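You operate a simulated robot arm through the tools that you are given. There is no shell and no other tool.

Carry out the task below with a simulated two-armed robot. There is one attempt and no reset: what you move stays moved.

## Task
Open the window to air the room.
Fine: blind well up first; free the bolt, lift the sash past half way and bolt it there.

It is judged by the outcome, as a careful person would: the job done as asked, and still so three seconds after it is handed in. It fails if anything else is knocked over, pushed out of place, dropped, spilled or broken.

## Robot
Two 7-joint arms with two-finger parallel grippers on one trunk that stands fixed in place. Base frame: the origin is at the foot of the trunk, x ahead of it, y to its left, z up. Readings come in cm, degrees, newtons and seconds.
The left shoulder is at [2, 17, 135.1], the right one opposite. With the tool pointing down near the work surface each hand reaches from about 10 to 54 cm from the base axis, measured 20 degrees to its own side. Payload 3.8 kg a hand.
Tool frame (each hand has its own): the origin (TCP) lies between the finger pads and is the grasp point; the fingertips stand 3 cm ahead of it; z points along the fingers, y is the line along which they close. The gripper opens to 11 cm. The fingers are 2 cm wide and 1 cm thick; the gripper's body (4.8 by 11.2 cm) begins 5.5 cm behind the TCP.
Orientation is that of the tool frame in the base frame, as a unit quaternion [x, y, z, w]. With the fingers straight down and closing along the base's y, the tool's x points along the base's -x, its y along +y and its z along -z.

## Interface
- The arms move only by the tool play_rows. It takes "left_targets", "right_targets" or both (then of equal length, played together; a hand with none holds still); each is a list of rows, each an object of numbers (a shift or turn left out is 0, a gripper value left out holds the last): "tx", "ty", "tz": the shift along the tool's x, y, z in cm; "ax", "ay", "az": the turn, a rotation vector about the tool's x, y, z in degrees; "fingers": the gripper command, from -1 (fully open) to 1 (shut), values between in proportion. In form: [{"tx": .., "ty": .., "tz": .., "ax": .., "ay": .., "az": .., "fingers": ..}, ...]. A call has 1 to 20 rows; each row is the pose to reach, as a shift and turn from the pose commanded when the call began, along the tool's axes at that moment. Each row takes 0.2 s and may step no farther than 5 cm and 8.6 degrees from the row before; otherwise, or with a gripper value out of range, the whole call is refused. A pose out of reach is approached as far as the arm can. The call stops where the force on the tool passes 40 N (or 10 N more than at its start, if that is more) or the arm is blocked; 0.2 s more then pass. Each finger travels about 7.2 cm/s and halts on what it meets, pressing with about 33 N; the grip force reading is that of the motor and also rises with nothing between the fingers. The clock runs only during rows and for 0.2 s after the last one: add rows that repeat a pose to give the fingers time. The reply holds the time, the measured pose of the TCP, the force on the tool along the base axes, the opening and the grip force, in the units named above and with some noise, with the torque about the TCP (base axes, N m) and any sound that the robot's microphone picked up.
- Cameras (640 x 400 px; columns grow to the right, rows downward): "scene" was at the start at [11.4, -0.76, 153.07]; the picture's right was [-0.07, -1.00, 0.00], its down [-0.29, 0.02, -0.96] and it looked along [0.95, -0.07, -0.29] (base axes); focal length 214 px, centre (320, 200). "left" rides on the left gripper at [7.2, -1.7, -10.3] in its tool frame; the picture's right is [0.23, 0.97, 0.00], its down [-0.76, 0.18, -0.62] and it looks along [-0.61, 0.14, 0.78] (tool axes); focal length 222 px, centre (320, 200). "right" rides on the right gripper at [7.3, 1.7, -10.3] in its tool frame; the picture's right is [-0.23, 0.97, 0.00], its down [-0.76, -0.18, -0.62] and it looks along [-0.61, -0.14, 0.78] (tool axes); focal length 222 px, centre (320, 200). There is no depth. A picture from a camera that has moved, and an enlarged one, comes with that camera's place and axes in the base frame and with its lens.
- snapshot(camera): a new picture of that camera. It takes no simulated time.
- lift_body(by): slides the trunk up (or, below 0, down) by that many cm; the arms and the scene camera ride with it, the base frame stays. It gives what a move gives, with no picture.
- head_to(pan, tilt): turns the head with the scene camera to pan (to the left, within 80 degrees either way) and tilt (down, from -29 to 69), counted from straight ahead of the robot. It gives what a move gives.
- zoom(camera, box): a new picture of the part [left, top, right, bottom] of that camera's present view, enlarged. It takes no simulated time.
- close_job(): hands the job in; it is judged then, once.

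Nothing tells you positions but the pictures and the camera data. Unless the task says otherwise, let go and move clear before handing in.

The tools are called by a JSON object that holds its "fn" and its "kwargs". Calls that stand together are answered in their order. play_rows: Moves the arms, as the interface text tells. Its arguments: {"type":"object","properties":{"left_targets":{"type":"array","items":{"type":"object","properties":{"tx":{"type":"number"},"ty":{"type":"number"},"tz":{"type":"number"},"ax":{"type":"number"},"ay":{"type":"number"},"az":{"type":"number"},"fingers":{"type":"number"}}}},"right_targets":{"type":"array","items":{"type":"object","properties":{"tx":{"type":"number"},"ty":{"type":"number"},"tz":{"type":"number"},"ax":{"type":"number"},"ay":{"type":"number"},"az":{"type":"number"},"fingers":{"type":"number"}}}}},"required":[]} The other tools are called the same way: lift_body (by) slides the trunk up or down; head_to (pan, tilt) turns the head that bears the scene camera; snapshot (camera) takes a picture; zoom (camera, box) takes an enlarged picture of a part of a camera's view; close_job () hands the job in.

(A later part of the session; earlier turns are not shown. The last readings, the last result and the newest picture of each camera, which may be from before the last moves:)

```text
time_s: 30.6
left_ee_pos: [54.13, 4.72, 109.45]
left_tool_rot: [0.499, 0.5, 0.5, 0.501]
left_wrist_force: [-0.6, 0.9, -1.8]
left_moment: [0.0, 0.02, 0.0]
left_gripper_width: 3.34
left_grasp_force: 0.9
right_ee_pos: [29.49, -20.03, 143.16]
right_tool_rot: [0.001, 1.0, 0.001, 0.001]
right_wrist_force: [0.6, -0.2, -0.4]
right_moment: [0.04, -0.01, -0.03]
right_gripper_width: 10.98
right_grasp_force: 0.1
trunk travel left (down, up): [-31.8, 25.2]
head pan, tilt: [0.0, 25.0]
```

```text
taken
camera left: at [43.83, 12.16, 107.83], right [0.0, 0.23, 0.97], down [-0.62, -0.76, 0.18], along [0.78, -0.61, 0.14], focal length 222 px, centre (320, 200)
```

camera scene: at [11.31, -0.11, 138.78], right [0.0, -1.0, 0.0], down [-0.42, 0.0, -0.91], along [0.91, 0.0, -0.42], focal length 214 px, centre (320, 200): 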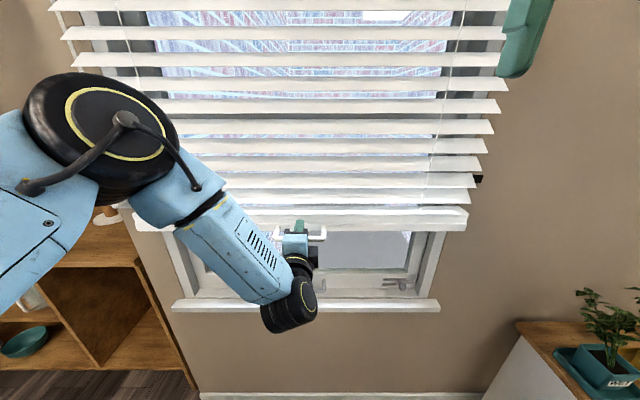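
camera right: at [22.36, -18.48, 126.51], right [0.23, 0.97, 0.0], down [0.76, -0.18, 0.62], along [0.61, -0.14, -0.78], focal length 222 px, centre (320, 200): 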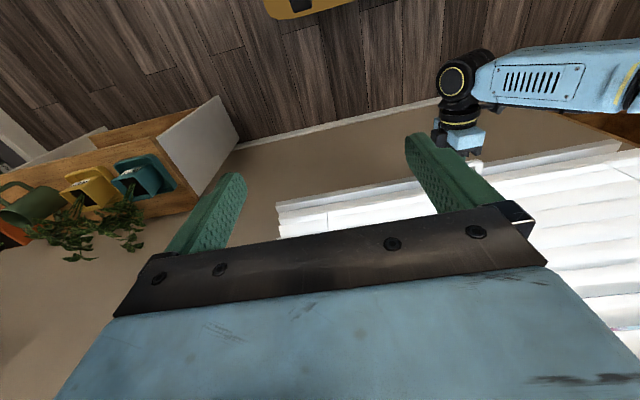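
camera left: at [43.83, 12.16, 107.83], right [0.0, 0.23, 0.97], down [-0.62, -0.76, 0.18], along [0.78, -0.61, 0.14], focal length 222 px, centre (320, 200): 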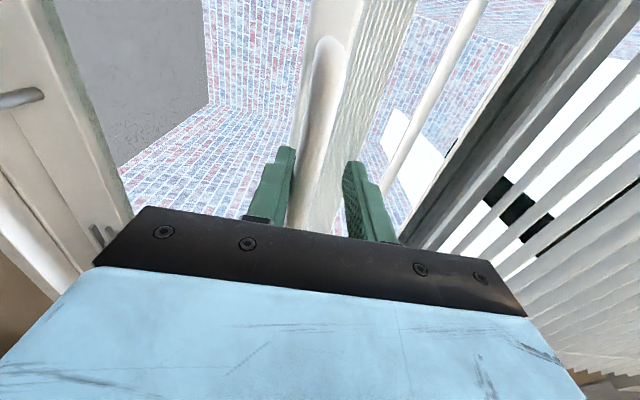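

The blind comes up smoothly and the bolt on the sash's bottom rail (lower right) is visible. I zoom on it, then raise the trunk further.

{"fn": "zoom", "kwargs": {"camera": "scene", "box": [350, 220, 490, 320]}}

{"fn": "lift_body", "kwargs": {"by": 25}}

{"fn": "snapshot", "kwargs": {"camera": "scene"}}

{"fn": "snapshot", "kwargs": {"camera": "left"}}

```text
4.00 times, centred on (420, 270) of scene
camera zoom: at [11.31, -0.11, 138.78], right [0.0, -1.0, 0.0], down [-0.42, 0.0, -0.91], along [0.91, 0.0, -0.42], focal length 858 px, centre (-80, -80)
```

zoom: 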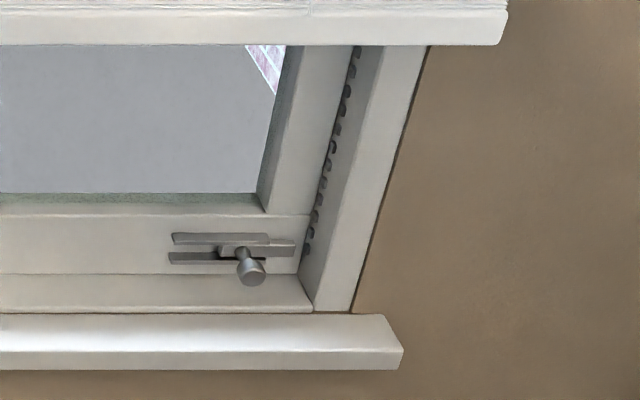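

```text
time_s: 33.1
left_ee_pos: [54.15, 4.74, 134.47]
left_tool_rot: [0.499, 0.5, 0.5, 0.501]
left_wrist_force: [0.3, 0.2, -1.8]
left_moment: [-0.01, -0.01, -0.02]
left_gripper_width: 3.34
left_grasp_force: 1.0
right_ee_pos: [29.55, -20.08, 168.14]
right_tool_rot: [0.001, 1.0, 0.001, 0.0]
right_wrist_force: [-0.2, -0.2, 0.1]
right_moment: [0.03, 0.02, -0.01]
right_gripper_width: 11.0
right_grasp_force: 0.1
trunk travel left (down, up): [-56.8, 0.2]
head pan, tilt: [0.0, 25.0]
```

```text
taken
camera scene: at [11.32, -0.11, 163.78], right [0.0, -1.0, 0.0], down [-0.42, 0.0, -0.91], along [0.91, 0.0, -0.42], focal length 214 px, centre (320, 200)
```

scene: 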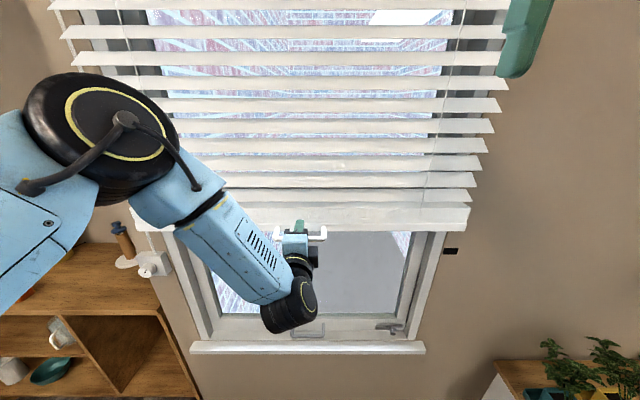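

```text
taken
camera left: at [43.83, 12.16, 132.82], right [0.0, 0.23, 0.97], down [-0.62, -0.76, 0.18], along [0.78, -0.61, 0.14], focal length 222 px, centre (320, 200)
```

left: 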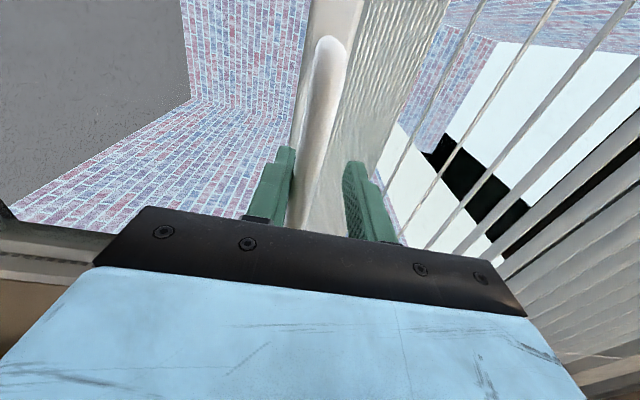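

The blind is about half way up. The bolt looks like a barrel bolt on the sash bottom rail with a knob that hangs in a notch, and the right jamb has a row of holes. I keep raising the blind with the arm now.

{"fn": "play_rows", "kwargs": {"left_targets": [{"ty": 2}, {"ty": 4}, {"ty": 6}, {"ty": 8}, {"ty": 10}, {"ty": 12}, {"ty": 14}, {"ty": 16}, {"ty": 18}, {"ty": 20}]}}

{"fn": "snapshot", "kwargs": {"camera": "scene"}}

{"fn": "snapshot", "kwargs": {"camera": "left"}}

```text
time_s: 35.3
left_ee_pos: [54.04, 4.83, 154.6]
left_tool_rot: [0.499, 0.5, 0.501, 0.5]
left_wrist_force: [-0.2, 0.2, 0.1]
left_moment: [0.01, 0.02, 0.01]
left_gripper_width: 3.33
left_grasp_force: 0.0
right_ee_pos: [29.56, -20.12, 168.19]
right_tool_rot: [0.001, 1.0, 0.001, 0.0]
right_wrist_force: [0.2, -0.2, -0.4]
right_moment: [0.01, 0.0, 0.03]
right_gripper_width: 11.01
right_grasp_force: 0.0
trunk travel left (down, up): [-56.8, 0.2]
head pan, tilt: [0.0, 25.0]
```

```text
taken
camera scene: at [11.27, -0.12, 163.8], right [0.0, -1.0, 0.0], down [-0.42, 0.0, -0.91], along [0.91, 0.0, -0.42], focal length 214 px, centre (320, 200)
```

scene: 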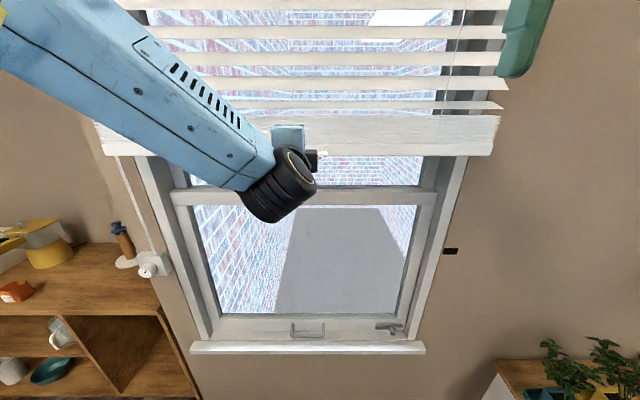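

```text
taken
camera left: at [43.77, 12.23, 152.97], right [0.0, 0.23, 0.97], down [-0.62, -0.76, 0.18], along [0.78, -0.61, 0.15], focal length 222 px, centre (320, 200)
```

left: 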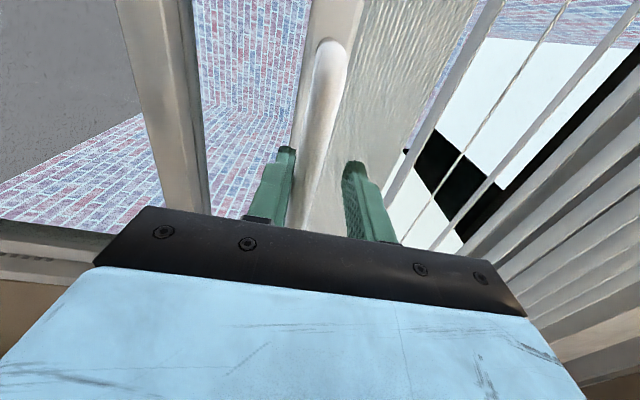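

The lower sash is now uncovered. I continue lifting the blind in smaller steps, watching the force.

{"fn": "play_rows", "kwargs": {"left_targets": [{"ty": 2}, {"ty": 4}, {"ty": 6}, {"ty": 8}, {"ty": 10}, {"ty": 12}, {"ty": 14}, {"ty": 16}, {"ty": 18}, {"ty": 20}]}}

{"fn": "snapshot", "kwargs": {"camera": "scene"}}

{"fn": "snapshot", "kwargs": {"camera": "left"}}

```text
time_s: 36.6
left_ee_pos: [54.36, 4.83, 162.48]
left_tool_rot: [0.513, 0.507, 0.491, 0.489]
left_wrist_force: [-3.2, 0.6, -20.7]
left_moment: [-0.22, 0.02, -0.23]
left_gripper_width: 4.34
left_grasp_force: 9.8
right_ee_pos: [29.57, -20.02, 168.26]
right_tool_rot: [0.001, 1.0, 0.0, 0.0]
right_wrist_force: [-0.2, 0.2, 0.3]
right_moment: [-0.02, 0.01, -0.05]
right_gripper_width: 11.02
right_grasp_force: 0.0
trunk travel left (down, up): [-56.8, 0.2]
head pan, tilt: [0.0, 25.0]
stopped in row 6 (left hand): the force on the tool passed its limit at 46 N (the readings are from after the stop); the commanded pose is now the measured one
```

```text
taken
camera scene: at [11.41, -0.06, 163.77], right [0.0, -1.0, 0.0], down [-0.42, 0.0, -0.91], along [0.91, 0.0, -0.42], focal length 214 px, centre (320, 200)
```

scene: 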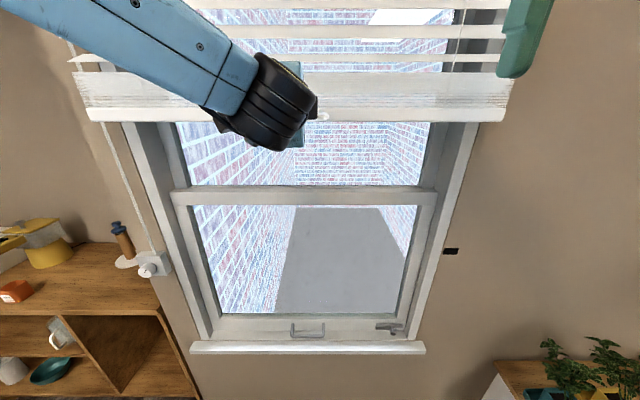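

```text
taken
camera left: at [43.88, 12.27, 161.26], right [0.04, 0.22, 0.97], down [-0.62, -0.76, 0.2], along [0.78, -0.61, 0.1], focal length 222 px, centre (320, 200)
```

left: 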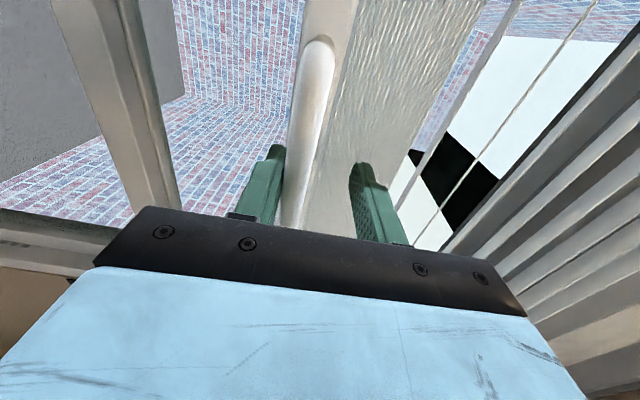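

The lift stopped at z≈162 with 46 N of resistance. I lower slightly to relieve the load and look up at the blind to see what holds it.

{"fn": "play_rows", "kwargs": {"left_targets": [{"ty": -0.4}, {"ty": -0.8}, {"ty": -0.8}]}}

{"fn": "head_to", "kwargs": {"pan": 0, "tilt": -15}}

{"fn": "snapshot", "kwargs": {"camera": "scene"}}

{"fn": "snapshot", "kwargs": {"camera": "right"}}

```text
time_s: 37.4
left_ee_pos: [54.13, 4.77, 162.17]
left_tool_rot: [0.51, 0.505, 0.493, 0.493]
left_wrist_force: [-0.6, -1.1, -12.3]
left_moment: [-0.1, -0.01, -0.06]
left_gripper_width: 3.93
left_grasp_force: 6.3
right_ee_pos: [29.54, -20.19, 168.22]
right_tool_rot: [0.001, 1.0, 0.001, 0.0]
right_wrist_force: [-0.2, -0.7, 0.6]
right_moment: [0.01, -0.03, 0.03]
right_gripper_width: 11.01
right_grasp_force: 0.0
trunk travel left (down, up): [-56.8, 0.2]
head pan, tilt: [0.0, 25.0]
```

```text
time_s: 38.4
left_ee_pos: [54.26, 4.83, 161.97]
left_tool_rot: [0.51, 0.506, 0.492, 0.492]
left_wrist_force: [0.6, -0.3, -11.1]
left_moment: [-0.07, -0.02, 0.0]
left_gripper_width: 3.83
left_grasp_force: 5.6
right_ee_pos: [29.64, -20.06, 168.05]
right_tool_rot: [0.001, 1.0, 0.001, 0.0]
right_wrist_force: [0.8, -0.4, 0.2]
right_moment: [-0.01, -0.01, 0.0]
right_gripper_width: 10.99
right_grasp_force: 0.0
trunk travel left (down, up): [-56.8, 0.2]
head pan, tilt: [0.0, -15.0]
```

```text
taken
camera scene: at [10.27, -0.1, 170.05], right [0.0, -1.0, 0.0], down [0.26, 0.0, -0.97], along [0.97, 0.0, 0.26], focal length 214 px, centre (320, 200)
```

scene: 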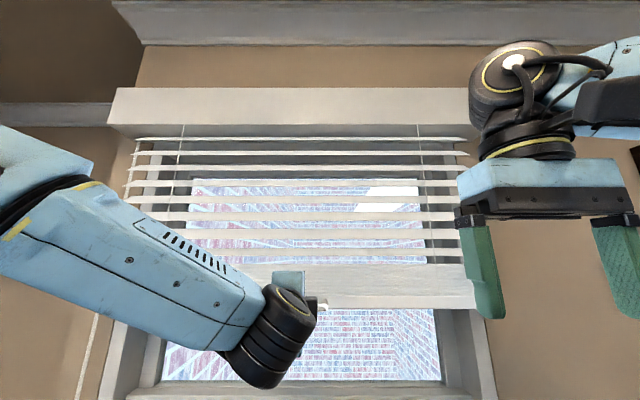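

```text
taken
camera right: at [22.49, -18.47, 178.49], right [0.23, 0.97, 0.0], down [0.76, -0.18, 0.62], along [0.61, -0.14, -0.78], focal length 222 px, centre (320, 200)
```

right: 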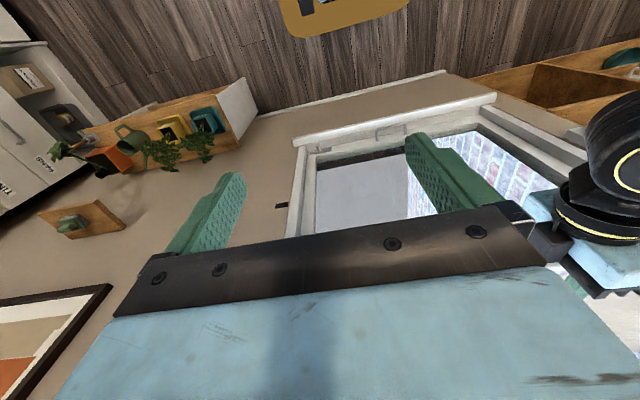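

It seems truly held at this height (handle ≈ z 161, roughly three quarters up), though the remaining slats aren't stacked. I check whether the wall knob has changed and look for anything obstructing.

{"fn": "head_to", "kwargs": {"pan": 30, "tilt": 30}}

{"fn": "snapshot", "kwargs": {"camera": "scene"}}

{"fn": "zoom", "kwargs": {"camera": "scene", "box": [230, 150, 350, 250]}}

{"fn": "head_to", "kwargs": {"pan": 20, "tilt": -10}}

{"fn": "snapshot", "kwargs": {"camera": "scene"}}

```text
time_s: 39.5
left_ee_pos: [54.16, 4.81, 162.13]
left_tool_rot: [0.509, 0.505, 0.493, 0.493]
left_wrist_force: [0.8, 0.5, -10.5]
left_moment: [-0.12, -0.03, 0.02]
left_gripper_width: 3.83
left_grasp_force: 5.5
right_ee_pos: [29.63, -20.09, 168.15]
right_tool_rot: [0.001, 1.0, 0.001, 0.0]
right_wrist_force: [0.5, 0.0, -0.8]
right_moment: [0.02, 0.04, -0.03]
right_gripper_width: 10.99
right_grasp_force: 0.0
trunk travel left (down, up): [-56.8, 0.2]
head pan, tilt: [30.0, 30.0]
```

```text
taken
camera scene: at [10.05, 4.42, 162.99], right [0.5, -0.87, 0.0], down [-0.43, -0.25, -0.87], along [0.75, 0.43, -0.5], focal length 214 px, centre (320, 200)
```

scene: 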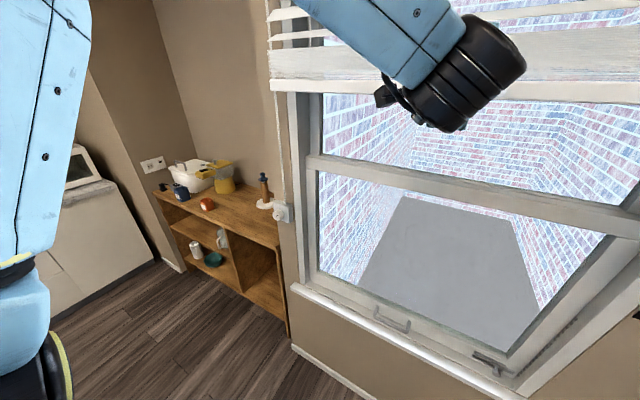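

```text
4.00 times, centred on (290, 200) of scene
camera zoom: at [10.05, 4.42, 162.99], right [0.5, -0.87, 0.0], down [-0.43, -0.25, -0.87], along [0.75, 0.43, -0.5], focal length 858 px, centre (440, 200)
```

zoom: 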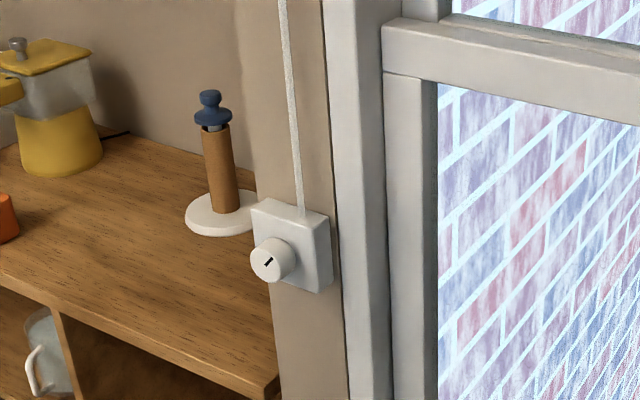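

```text
time_s: 40.6
left_ee_pos: [54.23, 4.83, 162.0]
left_tool_rot: [0.509, 0.505, 0.493, 0.492]
left_wrist_force: [0.7, -0.5, -9.6]
left_moment: [-0.09, -0.06, 0.02]
left_gripper_width: 3.78
left_grasp_force: 4.3
right_ee_pos: [29.58, -20.1, 168.14]
right_tool_rot: [0.001, 1.0, 0.0, 0.001]
right_wrist_force: [0.6, -0.7, -0.4]
right_moment: [0.0, 0.0, 0.02]
right_gripper_width: 11.02
right_grasp_force: 0.0
trunk travel left (down, up): [-56.8, 0.2]
head pan, tilt: [20.0, -10.0]
```

```text
taken
camera scene: at [10.14, 2.79, 169.33], right [0.34, -0.94, 0.0], down [0.16, 0.06, -0.99], along [0.93, 0.34, 0.17], focal length 214 px, centre (320, 200)
```

scene: 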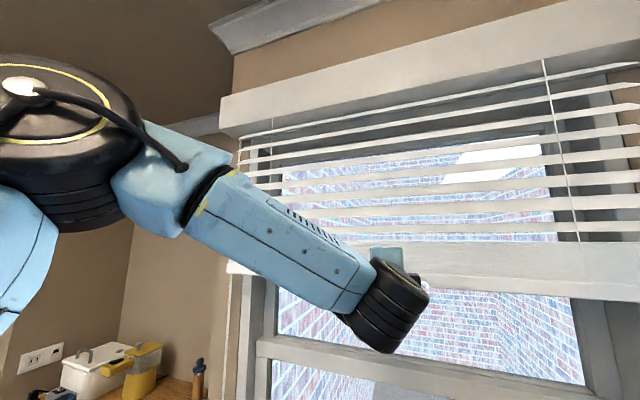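

No visible obstruction and the knob hasn't moved. I push up once more, gently, to see whether this is a hard end stop.

{"fn": "play_rows", "kwargs": {"left_targets": [{"ty": 0.3}, {"ty": 0.6}, {"ty": 0.9}, {"ty": 1.2}, {"ty": 1.2}, {"ty": 1.2}]}}

{"fn": "zoom", "kwargs": {"camera": "left", "box": [200, 60, 500, 260]}}

```text
time_s: 42.0
left_ee_pos: [54.33, 4.92, 162.79]
left_tool_rot: [0.512, 0.508, 0.49, 0.49]
left_wrist_force: [-7.6, 1.6, -35.0]
left_moment: [-0.11, 0.09, -0.1]
left_gripper_width: 5.04
left_grasp_force: 17.6
right_ee_pos: [29.62, -20.02, 168.29]
right_tool_rot: [0.001, 1.0, 0.0, -0.001]
right_wrist_force: [-0.1, 0.4, 0.1]
right_moment: [-0.01, 0.03, 0.01]
right_gripper_width: 10.98
right_grasp_force: 0.0
trunk travel left (down, up): [-56.8, 0.2]
head pan, tilt: [20.0, -10.0]
```

```text
2.00 times, centred on (350, 160) of left
camera zoom: at [43.9, 12.27, 161.63], right [0.04, 0.22, 0.97], down [-0.62, -0.76, 0.2], along [0.78, -0.61, 0.1], focal length 444 px, centre (260, 280)
```

zoom: 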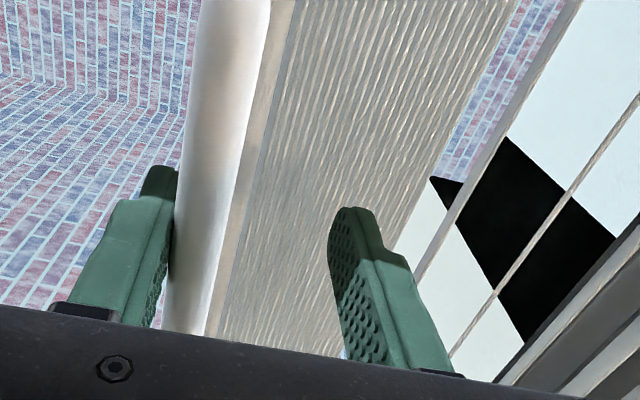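

The bar didn't move at 35 N, so this is the blind's end stop (raised ~80 cm). I lower the hand to unload, open, and back away to see that the blind stays up.

{"fn": "play_rows", "kwargs": {"left_targets": [{"ty": -0.6}, {"ty": -1.2, "fingers": 0.0}, {"ty": -1.8}, {"ty": -1.8}, {"ty": -1.8, "tz": -3}, {"ty": -1.8, "tz": -6}, {"ty": -1.8, "tz": -9}]}}

{"fn": "head_to", "kwargs": {"pan": -5, "tilt": 25}}

{"fn": "snapshot", "kwargs": {"camera": "scene"}}

{"fn": "snapshot", "kwargs": {"camera": "left"}}

```text
time_s: 43.6
left_ee_pos: [44.77, 4.7, 162.18]
left_tool_rot: [0.509, 0.505, 0.493, 0.494]
left_wrist_force: [-0.6, 0.1, 0.5]
left_moment: [-0.02, 0.02, -0.03]
left_gripper_width: 5.49
left_grasp_force: 0.1
right_ee_pos: [29.39, -20.1, 168.26]
right_tool_rot: [0.001, 1.0, 0.001, 0.001]
right_wrist_force: [-0.1, 0.8, 0.4]
right_moment: [-0.01, -0.02, 0.01]
right_gripper_width: 11.0
right_grasp_force: 0.1
trunk travel left (down, up): [-56.8, 0.2]
head pan, tilt: [20.0, -10.0]
```

```text
time_s: 44.6
left_ee_pos: [44.91, 4.92, 162.06]
left_tool_rot: [0.508, 0.505, 0.493, 0.493]
left_wrist_force: [-1.4, 0.1, 0.6]
left_moment: [0.01, 0.01, 0.01]
left_gripper_width: 5.5
left_grasp_force: 0.0
right_ee_pos: [29.42, -20.07, 168.2]
right_tool_rot: [0.001, 1.0, 0.001, 0.0]
right_wrist_force: [-0.1, 0.5, -0.6]
right_moment: [-0.01, -0.01, -0.03]
right_gripper_width: 11.0
right_grasp_force: 0.1
trunk travel left (down, up): [-56.8, 0.2]
head pan, tilt: [-5.0, 25.0]
```

```text
taken
camera scene: at [11.24, -0.91, 163.8], right [-0.09, -1.0, 0.0], down [-0.42, 0.04, -0.91], along [0.9, -0.08, -0.42], focal length 214 px, centre (320, 200)
```

scene: 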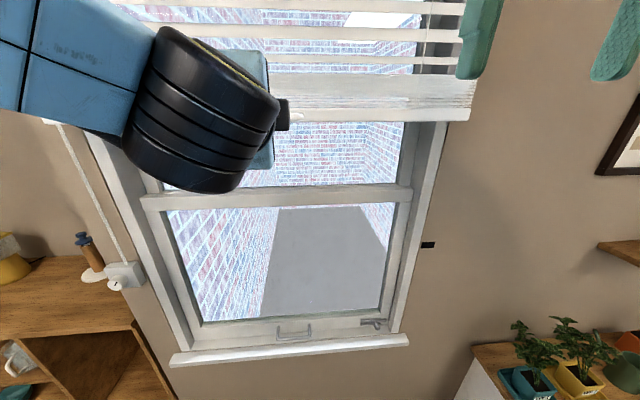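

```text
taken
camera left: at [34.52, 12.25, 160.83], right [0.03, 0.22, 0.97], down [-0.62, -0.76, 0.19], along [0.78, -0.61, 0.12], focal length 222 px, centre (320, 200)
```

left: 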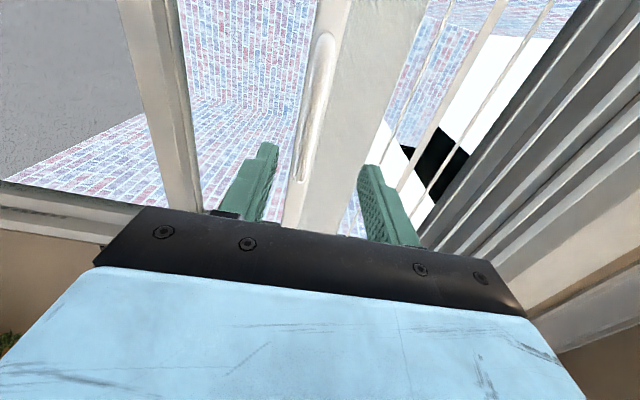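

The blind stays up on its own. Now I study the bolt, the jamb holes and the black mark on the wall in detail.

{"fn": "zoom", "kwargs": {"camera": "scene", "box": [330, 270, 430, 350]}}

{"fn": "zoom", "kwargs": {"camera": "scene", "box": [370, 100, 470, 260]}}

{"fn": "zoom", "kwargs": {"camera": "scene", "box": [250, 300, 350, 370]}}

```text
5.00 times, centred on (380, 310) of scene
camera zoom: at [11.24, -0.91, 163.8], right [-0.09, -1.0, 0.0], down [-0.42, 0.04, -0.91], along [0.9, -0.08, -0.42], focal length 1072 px, centre (20, -350)
```

zoom: 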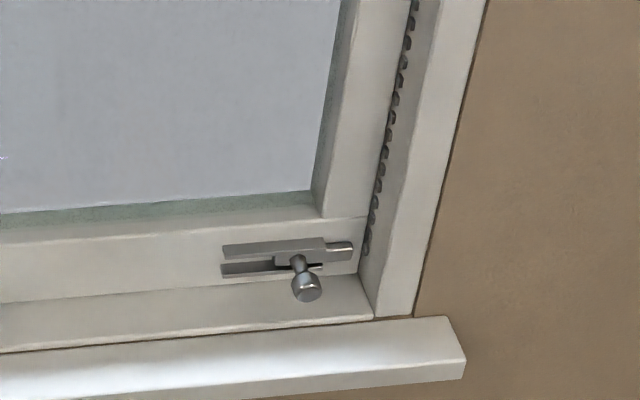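

```text
2.50 times, centred on (420, 180) of scene
camera zoom: at [11.24, -0.91, 163.8], right [-0.09, -1.0, 0.0], down [-0.42, 0.04, -0.91], along [0.9, -0.08, -0.42], focal length 536 px, centre (70, 250)
```

zoom: 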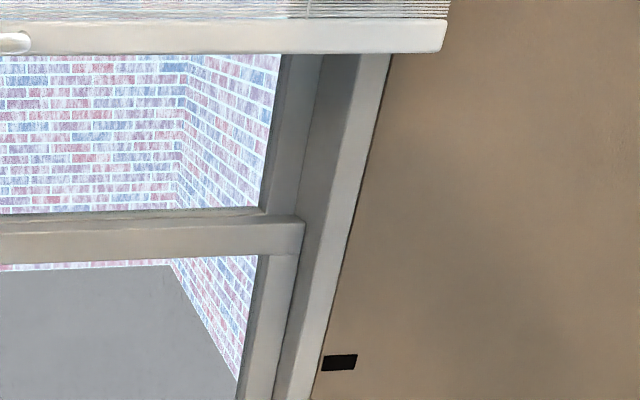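

```text
5.71 times, centred on (300, 335) of scene
camera zoom: at [11.24, -0.91, 163.8], right [-0.09, -1.0, 0.0], down [-0.42, 0.04, -0.91], along [0.9, -0.08, -0.42], focal length 1226 px, centre (434, -571)
```

zoom: 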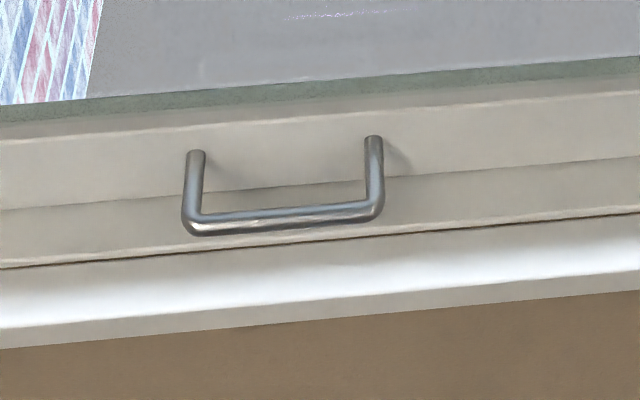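

Triangulating: sash lift handle bar ≈ [66, 5, 78] (sash face x≈71.4), bolt knob ≈ [66.7, −29, 79], sash bottom ≈ z 73, meeting rail top ≈ z 140. I lower the trunk and bring the right hand forward so its camera can inspect the bolt closely.

{"fn": "lift_body", "kwargs": {"by": -48}}

{"fn": "play_rows", "kwargs": {"right_targets": [{"tx": -0.5, "ty": -0.5, "tz": 1.5, "ay": -8}, {"tx": -1, "ty": -1, "tz": 3, "ay": -16}, {"tx": -1.5, "ty": -1.5, "tz": 4.5, "ay": -24}, {"tx": -2, "ty": -2, "tz": 6, "ay": -32}, {"tx": -2.5, "ty": -2.5, "tz": 7.5, "ay": -40}, {"tx": -3, "ty": -3, "tz": 9, "ay": -48}, {"tx": -4, "ty": -3.5, "tz": 11, "ay": -56}, {"tx": -5, "ty": -4, "tz": 13, "ay": -64}, {"tx": -6, "ty": -4.5, "tz": 15, "ay": -72}, {"tx": -7, "ty": -5, "tz": 17, "ay": -80}, {"tx": -8, "ty": -5, "tz": 19, "ay": -88}, {"tx": -8, "ty": -5, "tz": 20, "ay": -90}]}}

{"fn": "snapshot", "kwargs": {"camera": "scene"}}

{"fn": "snapshot", "kwargs": {"camera": "right"}}

{"fn": "snapshot", "kwargs": {"camera": "left"}}

```text
refused: -48 is not a number from -40 to 40
```

```text
time_s: 47.2
left_ee_pos: [44.9, 4.73, 162.14]
left_tool_rot: [0.508, 0.506, 0.493, 0.493]
left_wrist_force: [-0.6, -0.3, -0.7]
left_moment: [0.01, 0.01, 0.0]
left_gripper_width: 5.51
left_grasp_force: 0.0
right_ee_pos: [45.15, -25.91, 151.65]
right_tool_rot: [0.0, 0.726, 0.001, 0.688]
right_wrist_force: [-0.2, -0.3, -0.4]
right_moment: [-0.05, 0.01, 0.02]
right_gripper_width: 10.99
right_grasp_force: 0.0
right hand out of reach, approached as far as the arm can: row 8, 9, 10, 11, 12
trunk travel left (down, up): [-56.8, 0.2]
head pan, tilt: [-5.0, 25.0]
```

```text
taken
camera scene: at [11.19, -0.89, 163.8], right [-0.09, -1.0, 0.0], down [-0.42, 0.04, -0.91], along [0.9, -0.08, -0.42], focal length 214 px, centre (320, 200)
```

scene: 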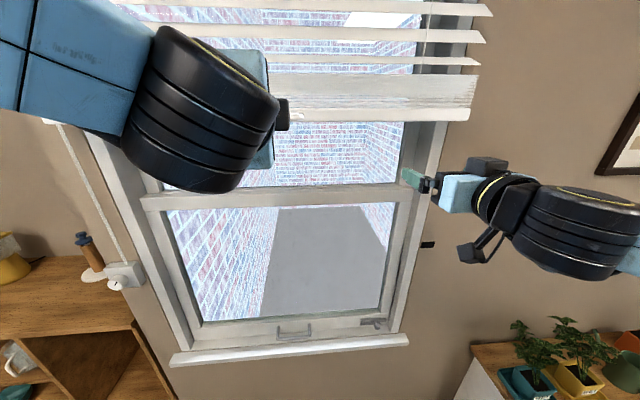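

```text
taken
camera right: at [34.55, -24.19, 145.0], right [0.01, 0.97, 0.23], down [-0.58, -0.18, 0.79], along [0.81, -0.14, 0.56], focal length 222 px, centre (320, 200)
```

right: 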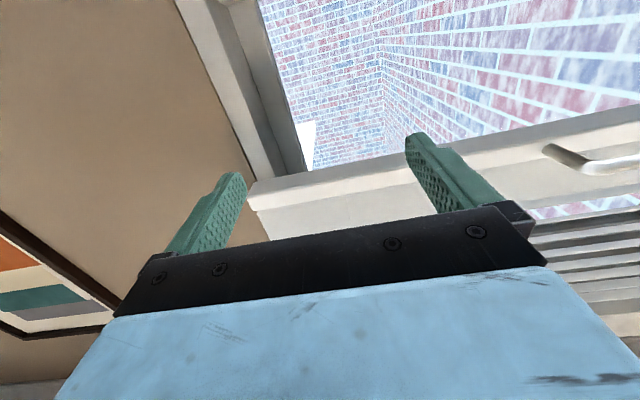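

```text
taken
camera left: at [34.45, 12.27, 160.84], right [0.03, 0.22, 0.97], down [-0.62, -0.76, 0.19], along [0.78, -0.61, 0.12], focal length 222 px, centre (320, 200)
```

left: 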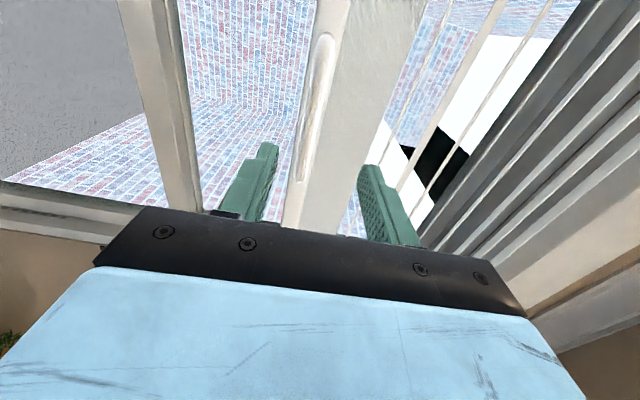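

The trunk call was limited to 40 cm, but the right hand swung forward safely (it sits at x≈45). The blind is still up. Now I lower the trunk in two steps, checking that nothing is below.

{"fn": "lift_body", "kwargs": {"by": -40}}

{"fn": "snapshot", "kwargs": {"camera": "scene"}}

{"fn": "snapshot", "kwargs": {"camera": "right"}}

{"fn": "snapshot", "kwargs": {"camera": "left"}}

```text
time_s: 51.1
left_ee_pos: [44.88, 4.81, 122.09]
left_tool_rot: [0.508, 0.505, 0.494, 0.494]
left_wrist_force: [0.0, 0.6, -0.7]
left_moment: [0.03, 0.01, 0.0]
left_gripper_width: 5.5
left_grasp_force: 0.1
right_ee_pos: [45.21, -25.81, 111.74]
right_tool_rot: [0.002, 0.726, -0.001, 0.688]
right_wrist_force: [0.2, 0.9, 0.8]
right_moment: [-0.03, -0.03, 0.02]
right_gripper_width: 11.02
right_grasp_force: 0.0
trunk travel left (down, up): [-16.8, 40.2]
head pan, tilt: [-5.0, 25.0]
```

```text
taken
camera scene: at [11.26, -0.91, 123.79], right [-0.09, -1.0, 0.0], down [-0.42, 0.04, -0.91], along [0.9, -0.08, -0.42], focal length 214 px, centre (320, 200)
```

scene: 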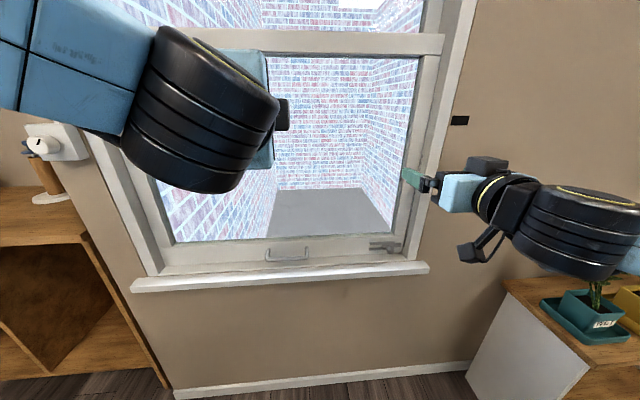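

```text
taken
camera right: at [34.61, -24.22, 105.04], right [0.01, 0.97, 0.23], down [-0.58, -0.18, 0.79], along [0.81, -0.14, 0.56], focal length 222 px, centre (320, 200)
```

right: 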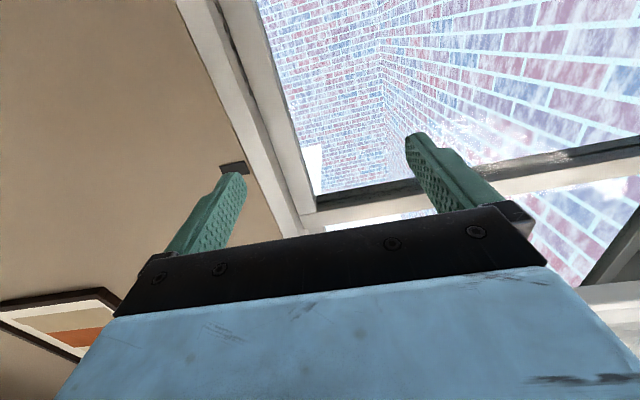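

```text
taken
camera left: at [34.52, 12.25, 120.83], right [0.03, 0.22, 0.97], down [-0.62, -0.76, 0.19], along [0.78, -0.61, 0.12], focal length 222 px, centre (320, 200)
```

left: 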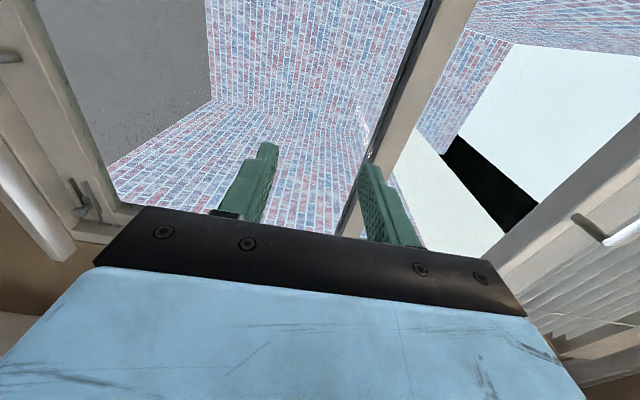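

Good. Both cameras see the bolt now; I zoom on it from the head and from the left hand.

{"fn": "zoom", "kwargs": {"camera": "scene", "box": [350, 220, 440, 285]}}

{"fn": "zoom", "kwargs": {"camera": "left", "box": [50, 160, 150, 250]}}

{"fn": "zoom", "kwargs": {"camera": "scene", "box": [430, 90, 490, 150]}}

{"fn": "zoom", "kwargs": {"camera": "scene", "box": [390, 20, 480, 240]}}

```text
6.15 times, centred on (395, 252) of scene
camera zoom: at [11.26, -0.91, 123.79], right [-0.09, -1.0, 0.0], down [-0.42, 0.04, -0.91], along [0.9, -0.08, -0.42], focal length 1320 px, centre (-142, -123)
```

zoom: 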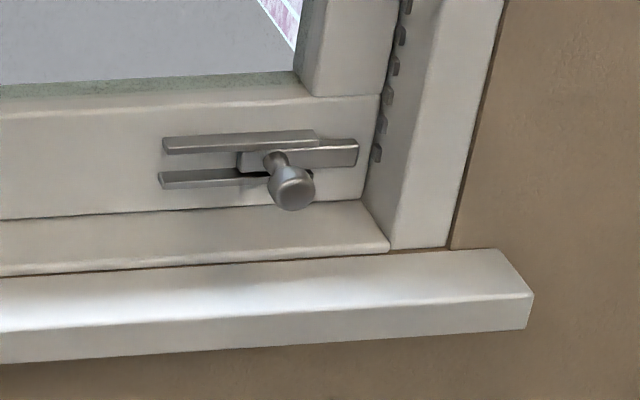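

```text
4.44 times, centred on (100, 205) of left
camera zoom: at [34.52, 12.25, 120.83], right [0.03, 0.22, 0.97], down [-0.62, -0.76, 0.19], along [0.78, -0.61, 0.12], focal length 987 px, centre (1298, 178)
```

zoom: 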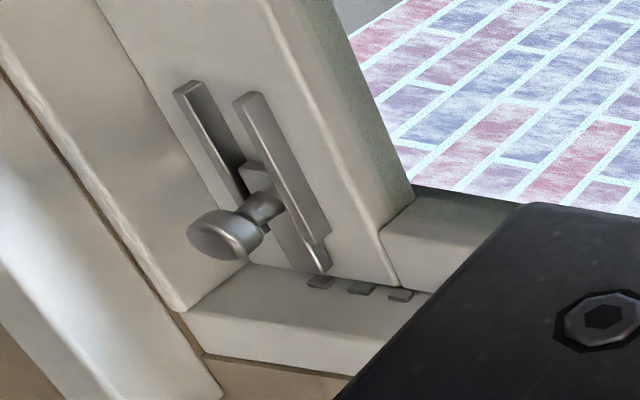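

```text
6.67 times, centred on (460, 120) of scene
camera zoom: at [11.26, -0.91, 123.79], right [-0.09, -1.0, 0.0], down [-0.42, 0.04, -0.91], along [0.9, -0.08, -0.42], focal length 1430 px, centre (-613, 733)
```

zoom: 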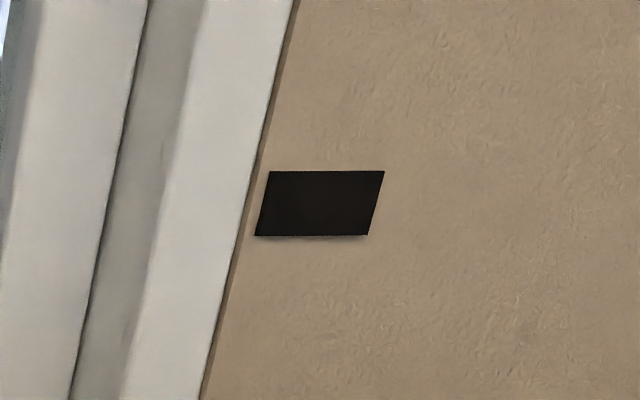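

```text
1.82 times, centred on (435, 130) of scene
camera zoom: at [11.26, -0.91, 123.79], right [-0.09, -1.0, 0.0], down [-0.42, 0.04, -0.91], along [0.9, -0.08, -0.42], focal length 390 px, centre (111, 327)
```

zoom: 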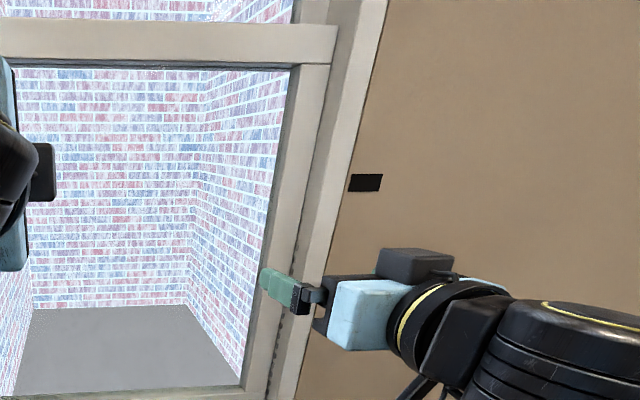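

The bolt is a flat bar sliding between two strips, with a knob standing straight out (head ≈ [67.5, −30, 77.5]); jamb slots sit about 2 cm apart beside it. A flat black marker is on the wall at z≈119. I lower the trunk a bit more and bring the right hand, pitched slightly downward, in front of the bolt to look closer.

{"fn": "lift_body", "kwargs": {"by": -10}}

{"fn": "play_rows", "kwargs": {"right_targets": [{"tx": 1.5, "ty": -0.5, "ay": 6}, {"tx": 3, "ty": -1, "ay": 12}, {"tx": 4.5, "ty": -1.5, "ay": 18}, {"tx": 6, "ty": -2, "ay": 24}, {"tx": 7.5, "ty": -2.5, "ay": 30}, {"tx": 9, "ty": -3, "ay": 33, "tz": 0.5}, {"tx": 10.5, "ty": -3.5, "ay": 33, "tz": 1}, {"tx": 12, "ty": -4, "ay": 33, "tz": 1.5}, {"tx": 14, "ty": -4, "ay": 33, "tz": 2}, {"tx": 16, "ty": -4, "ay": 33, "tz": 2}]}}

{"fn": "snapshot", "kwargs": {"camera": "scene"}}

{"fn": "snapshot", "kwargs": {"camera": "right"}}

```text
time_s: 52.4
left_ee_pos: [44.93, 4.84, 112.09]
left_tool_rot: [0.508, 0.506, 0.492, 0.493]
left_wrist_force: [-0.3, -0.2, -0.5]
left_moment: [-0.03, 0.03, 0.01]
left_gripper_width: 5.5
left_grasp_force: 0.0
right_ee_pos: [45.25, -25.88, 101.69]
right_tool_rot: [0.001, 0.726, 0.0, 0.687]
right_wrist_force: [0.4, 0.2, -0.7]
right_moment: [-0.01, 0.02, 0.02]
right_gripper_width: 11.0
right_grasp_force: 0.1
trunk travel left (down, up): [-6.8, 50.2]
head pan, tilt: [-5.0, 25.0]
```

```text
time_s: 54.6
left_ee_pos: [45.01, 4.73, 111.98]
left_tool_rot: [0.509, 0.505, 0.493, 0.493]
left_wrist_force: [-1.1, -0.4, 0.3]
left_moment: [-0.01, 0.04, 0.0]
left_gripper_width: 5.5
left_grasp_force: 0.1
right_ee_pos: [46.27, -29.8, 85.64]
right_tool_rot: [0.001, 0.891, 0.001, 0.453]
right_wrist_force: [0.1, 1.2, 0.0]
right_moment: [-0.01, 0.01, -0.04]
right_gripper_width: 11.0
right_grasp_force: 0.1
trunk travel left (down, up): [-6.8, 50.2]
head pan, tilt: [-5.0, 25.0]
```

```text
taken
camera scene: at [11.27, -0.92, 113.79], right [-0.09, -1.0, 0.0], down [-0.42, 0.04, -0.91], along [0.9, -0.08, -0.42], focal length 214 px, centre (320, 200)
```

scene: 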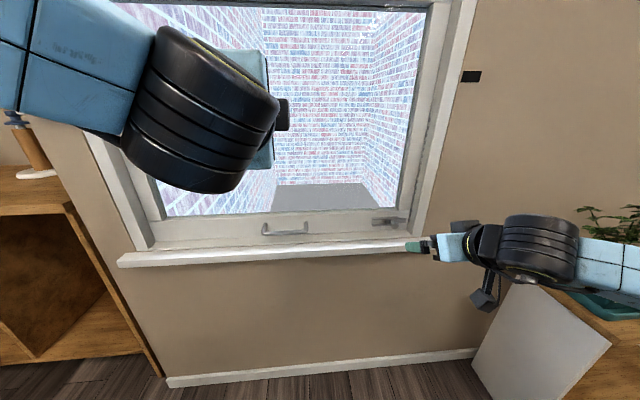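

```text
taken
camera right: at [33.71, -28.19, 85.84], right [0.14, 0.97, 0.19], down [-0.06, -0.18, 0.98], along [0.99, -0.14, 0.03], focal length 222 px, centre (320, 200)
```

right: 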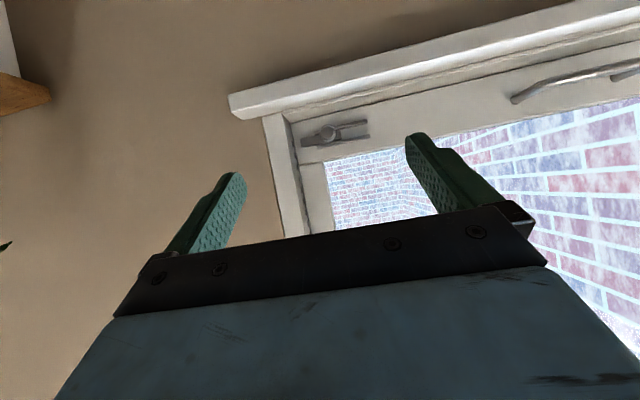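

I'm checking the right elbow's clearance to the plant table on the right, and zooming on the bolt from the right hand camera.

{"fn": "zoom", "kwargs": {"camera": "right", "box": [260, 90, 400, 180]}}

{"fn": "head_to", "kwargs": {"pan": -55, "tilt": 25}}

{"fn": "snapshot", "kwargs": {"camera": "scene"}}

```text
4.44 times, centred on (330, 135) of right
camera zoom: at [33.71, -28.19, 85.84], right [0.14, 0.97, 0.19], down [-0.06, -0.18, 0.98], along [0.99, -0.14, 0.03], focal length 987 px, centre (276, 489)
```

zoom: 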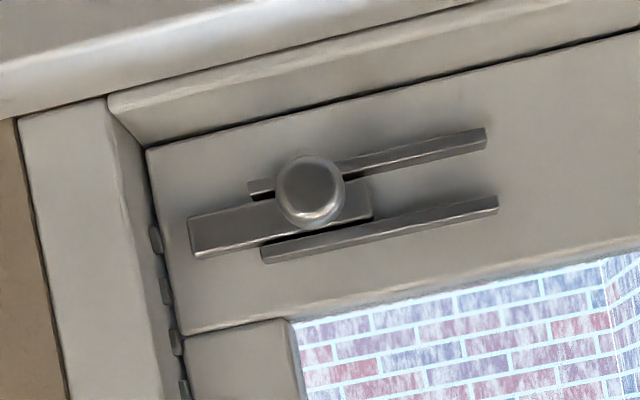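

```text
time_s: 55.8
left_ee_pos: [44.88, 4.84, 112.06]
left_tool_rot: [0.508, 0.505, 0.493, 0.493]
left_wrist_force: [0.0, -0.5, 0.3]
left_moment: [0.0, -0.02, -0.02]
left_gripper_width: 5.51
left_grasp_force: 0.0
right_ee_pos: [46.25, -29.88, 85.68]
right_tool_rot: [0.002, 0.891, 0.0, 0.453]
right_wrist_force: [-0.2, 0.4, -0.7]
right_moment: [0.01, 0.02, 0.0]
right_gripper_width: 11.01
right_grasp_force: 0.0
trunk travel left (down, up): [-6.8, 50.2]
head pan, tilt: [-55.0, 25.0]
```

```text
taken
camera scene: at [7.38, -7.65, 113.79], right [-0.82, -0.57, 0.0], down [-0.24, 0.35, -0.91], along [0.52, -0.74, -0.42], focal length 214 px, centre (320, 200)
```

scene: 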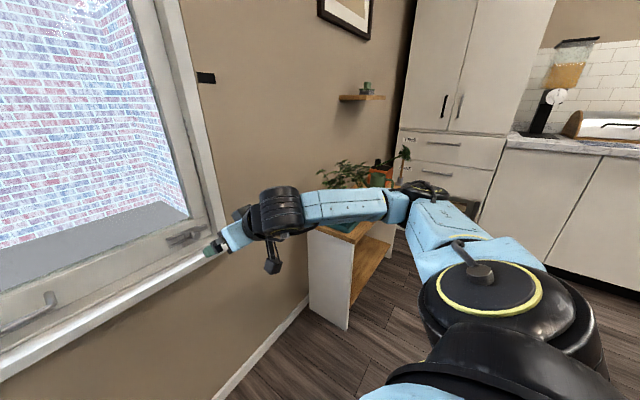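

The arm is clear of the plants. From here the bolt's tip seems to stop just short of the jamb's slots, so I'll move the right hand nearer for a closer look before touching it.

{"fn": "play_rows", "kwargs": {"right_targets": [{"tz": 3, "tx": -0.4, "fingers": -0.3}, {"tz": 6, "tx": -0.9}, {"tz": 9, "tx": -1.3}, {"tz": 11.9, "tx": -1.8}]}}

{"fn": "snapshot", "kwargs": {"camera": "right"}}

{"fn": "zoom", "kwargs": {"camera": "right", "box": [220, 20, 420, 150]}}

{"fn": "head_to", "kwargs": {"pan": -10, "tilt": 25}}

{"fn": "snapshot", "kwargs": {"camera": "scene"}}

{"fn": "zoom", "kwargs": {"camera": "scene", "box": [330, 180, 450, 270]}}

```text
time_s: 56.8
left_ee_pos: [44.86, 4.86, 112.01]
left_tool_rot: [0.509, 0.505, 0.493, 0.492]
left_wrist_force: [0.3, 0.2, 1.1]
left_moment: [0.01, 0.03, 0.01]
left_gripper_width: 5.51
left_grasp_force: 0.1
right_ee_pos: [57.04, -29.82, 80.04]
right_tool_rot: [0.001, 0.891, 0.001, 0.454]
right_wrist_force: [-0.2, -0.4, -0.1]
right_moment: [0.0, 0.0, 0.01]
right_gripper_width: 7.18
right_grasp_force: 0.1
trunk travel left (down, up): [-6.8, 50.2]
head pan, tilt: [-55.0, 25.0]
```

```text
taken
camera right: at [44.56, -28.12, 80.24], right [0.14, 0.97, 0.19], down [-0.05, -0.18, 0.98], along [0.99, -0.14, 0.03], focal length 222 px, centre (320, 200)
```

right: 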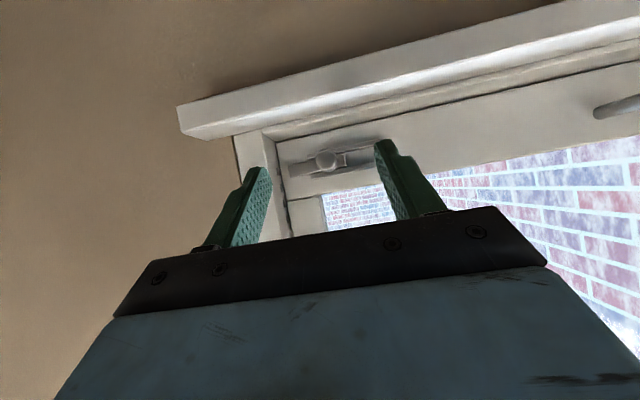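

```text
3.08 times, centred on (320, 85) of right
camera zoom: at [44.56, -28.12, 80.24], right [0.14, 0.97, 0.19], down [-0.05, -0.18, 0.98], along [0.99, -0.14, 0.03], focal length 684 px, centre (320, 554)
```

zoom: 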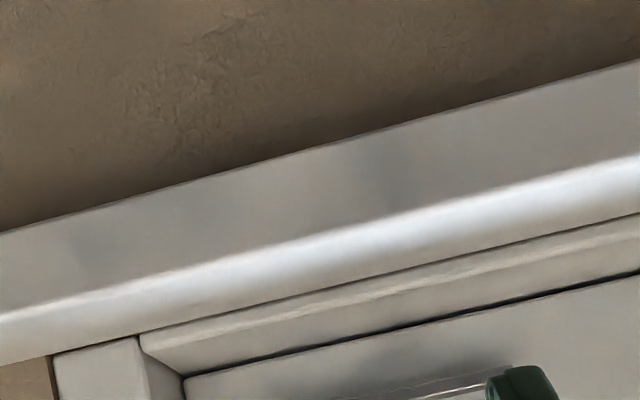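

```text
time_s: 57.9
left_ee_pos: [44.91, 4.84, 112.06]
left_tool_rot: [0.508, 0.505, 0.493, 0.493]
left_wrist_force: [-0.4, 0.3, -0.1]
left_moment: [0.0, -0.01, -0.01]
left_gripper_width: 5.51
left_grasp_force: 0.1
right_ee_pos: [57.12, -29.72, 80.04]
right_tool_rot: [0.001, 0.891, 0.001, 0.454]
right_wrist_force: [0.2, -0.3, 0.5]
right_moment: [0.0, 0.01, -0.01]
right_gripper_width: 7.15
right_grasp_force: 0.0
trunk travel left (down, up): [-6.8, 50.2]
head pan, tilt: [-10.0, 25.0]
```

```text
taken
camera scene: at [11.16, -1.72, 113.79], right [-0.17, -0.98, 0.0], down [-0.42, 0.07, -0.91], along [0.89, -0.16, -0.42], focal length 214 px, centre (320, 200)
```

scene: 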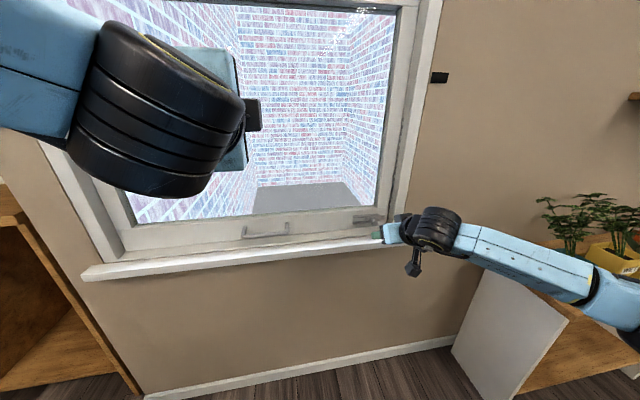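

```text
4.44 times, centred on (390, 225) of scene
camera zoom: at [11.16, -1.72, 113.79], right [-0.17, -0.98, 0.0], down [-0.42, 0.07, -0.91], along [0.89, -0.16, -0.42], focal length 953 px, centre (9, 89)
```

zoom: 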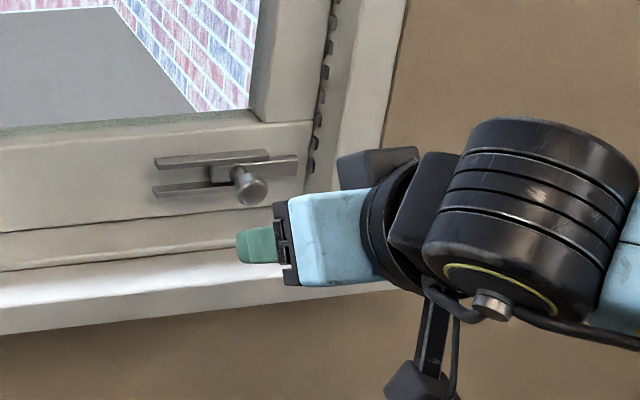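

The right hand is now about 10 cm in front of the bolt. I zoom on the bolt with the right camera.

{"fn": "zoom", "kwargs": {"camera": "right", "box": [250, 120, 410, 220]}}

{"fn": "zoom", "kwargs": {"camera": "scene", "box": [350, 190, 420, 240]}}

```text
4.00 times, centred on (330, 170) of right
camera zoom: at [44.5, -28.13, 80.27], right [0.14, 0.97, 0.19], down [-0.05, -0.18, 0.98], along [0.99, -0.14, 0.03], focal length 888 px, centre (280, 320)
```

zoom: 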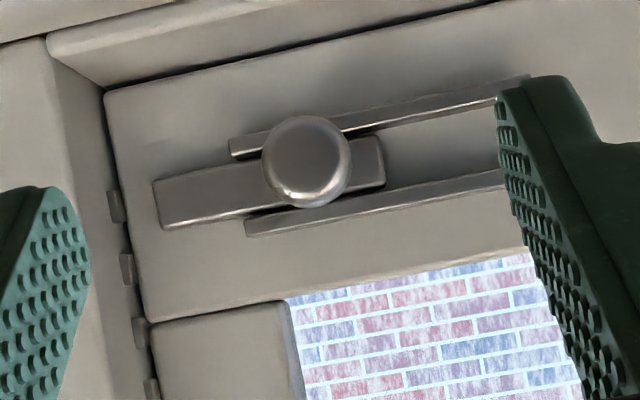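

```text
8.00 times, centred on (385, 215) of scene
camera zoom: at [11.16, -1.72, 113.79], right [-0.17, -0.98, 0.0], down [-0.42, 0.07, -0.91], along [0.89, -0.16, -0.42], focal length 1716 px, centre (-200, 80)
```

zoom: 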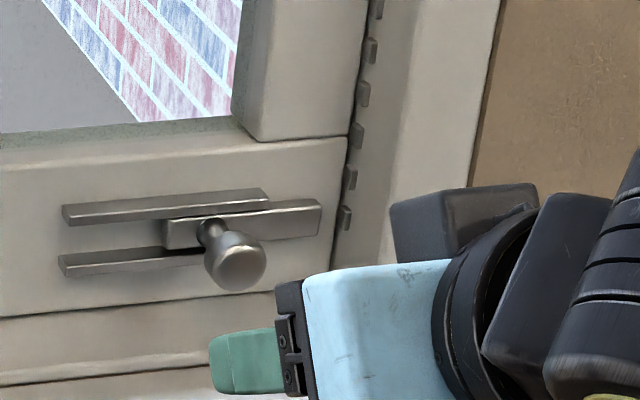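

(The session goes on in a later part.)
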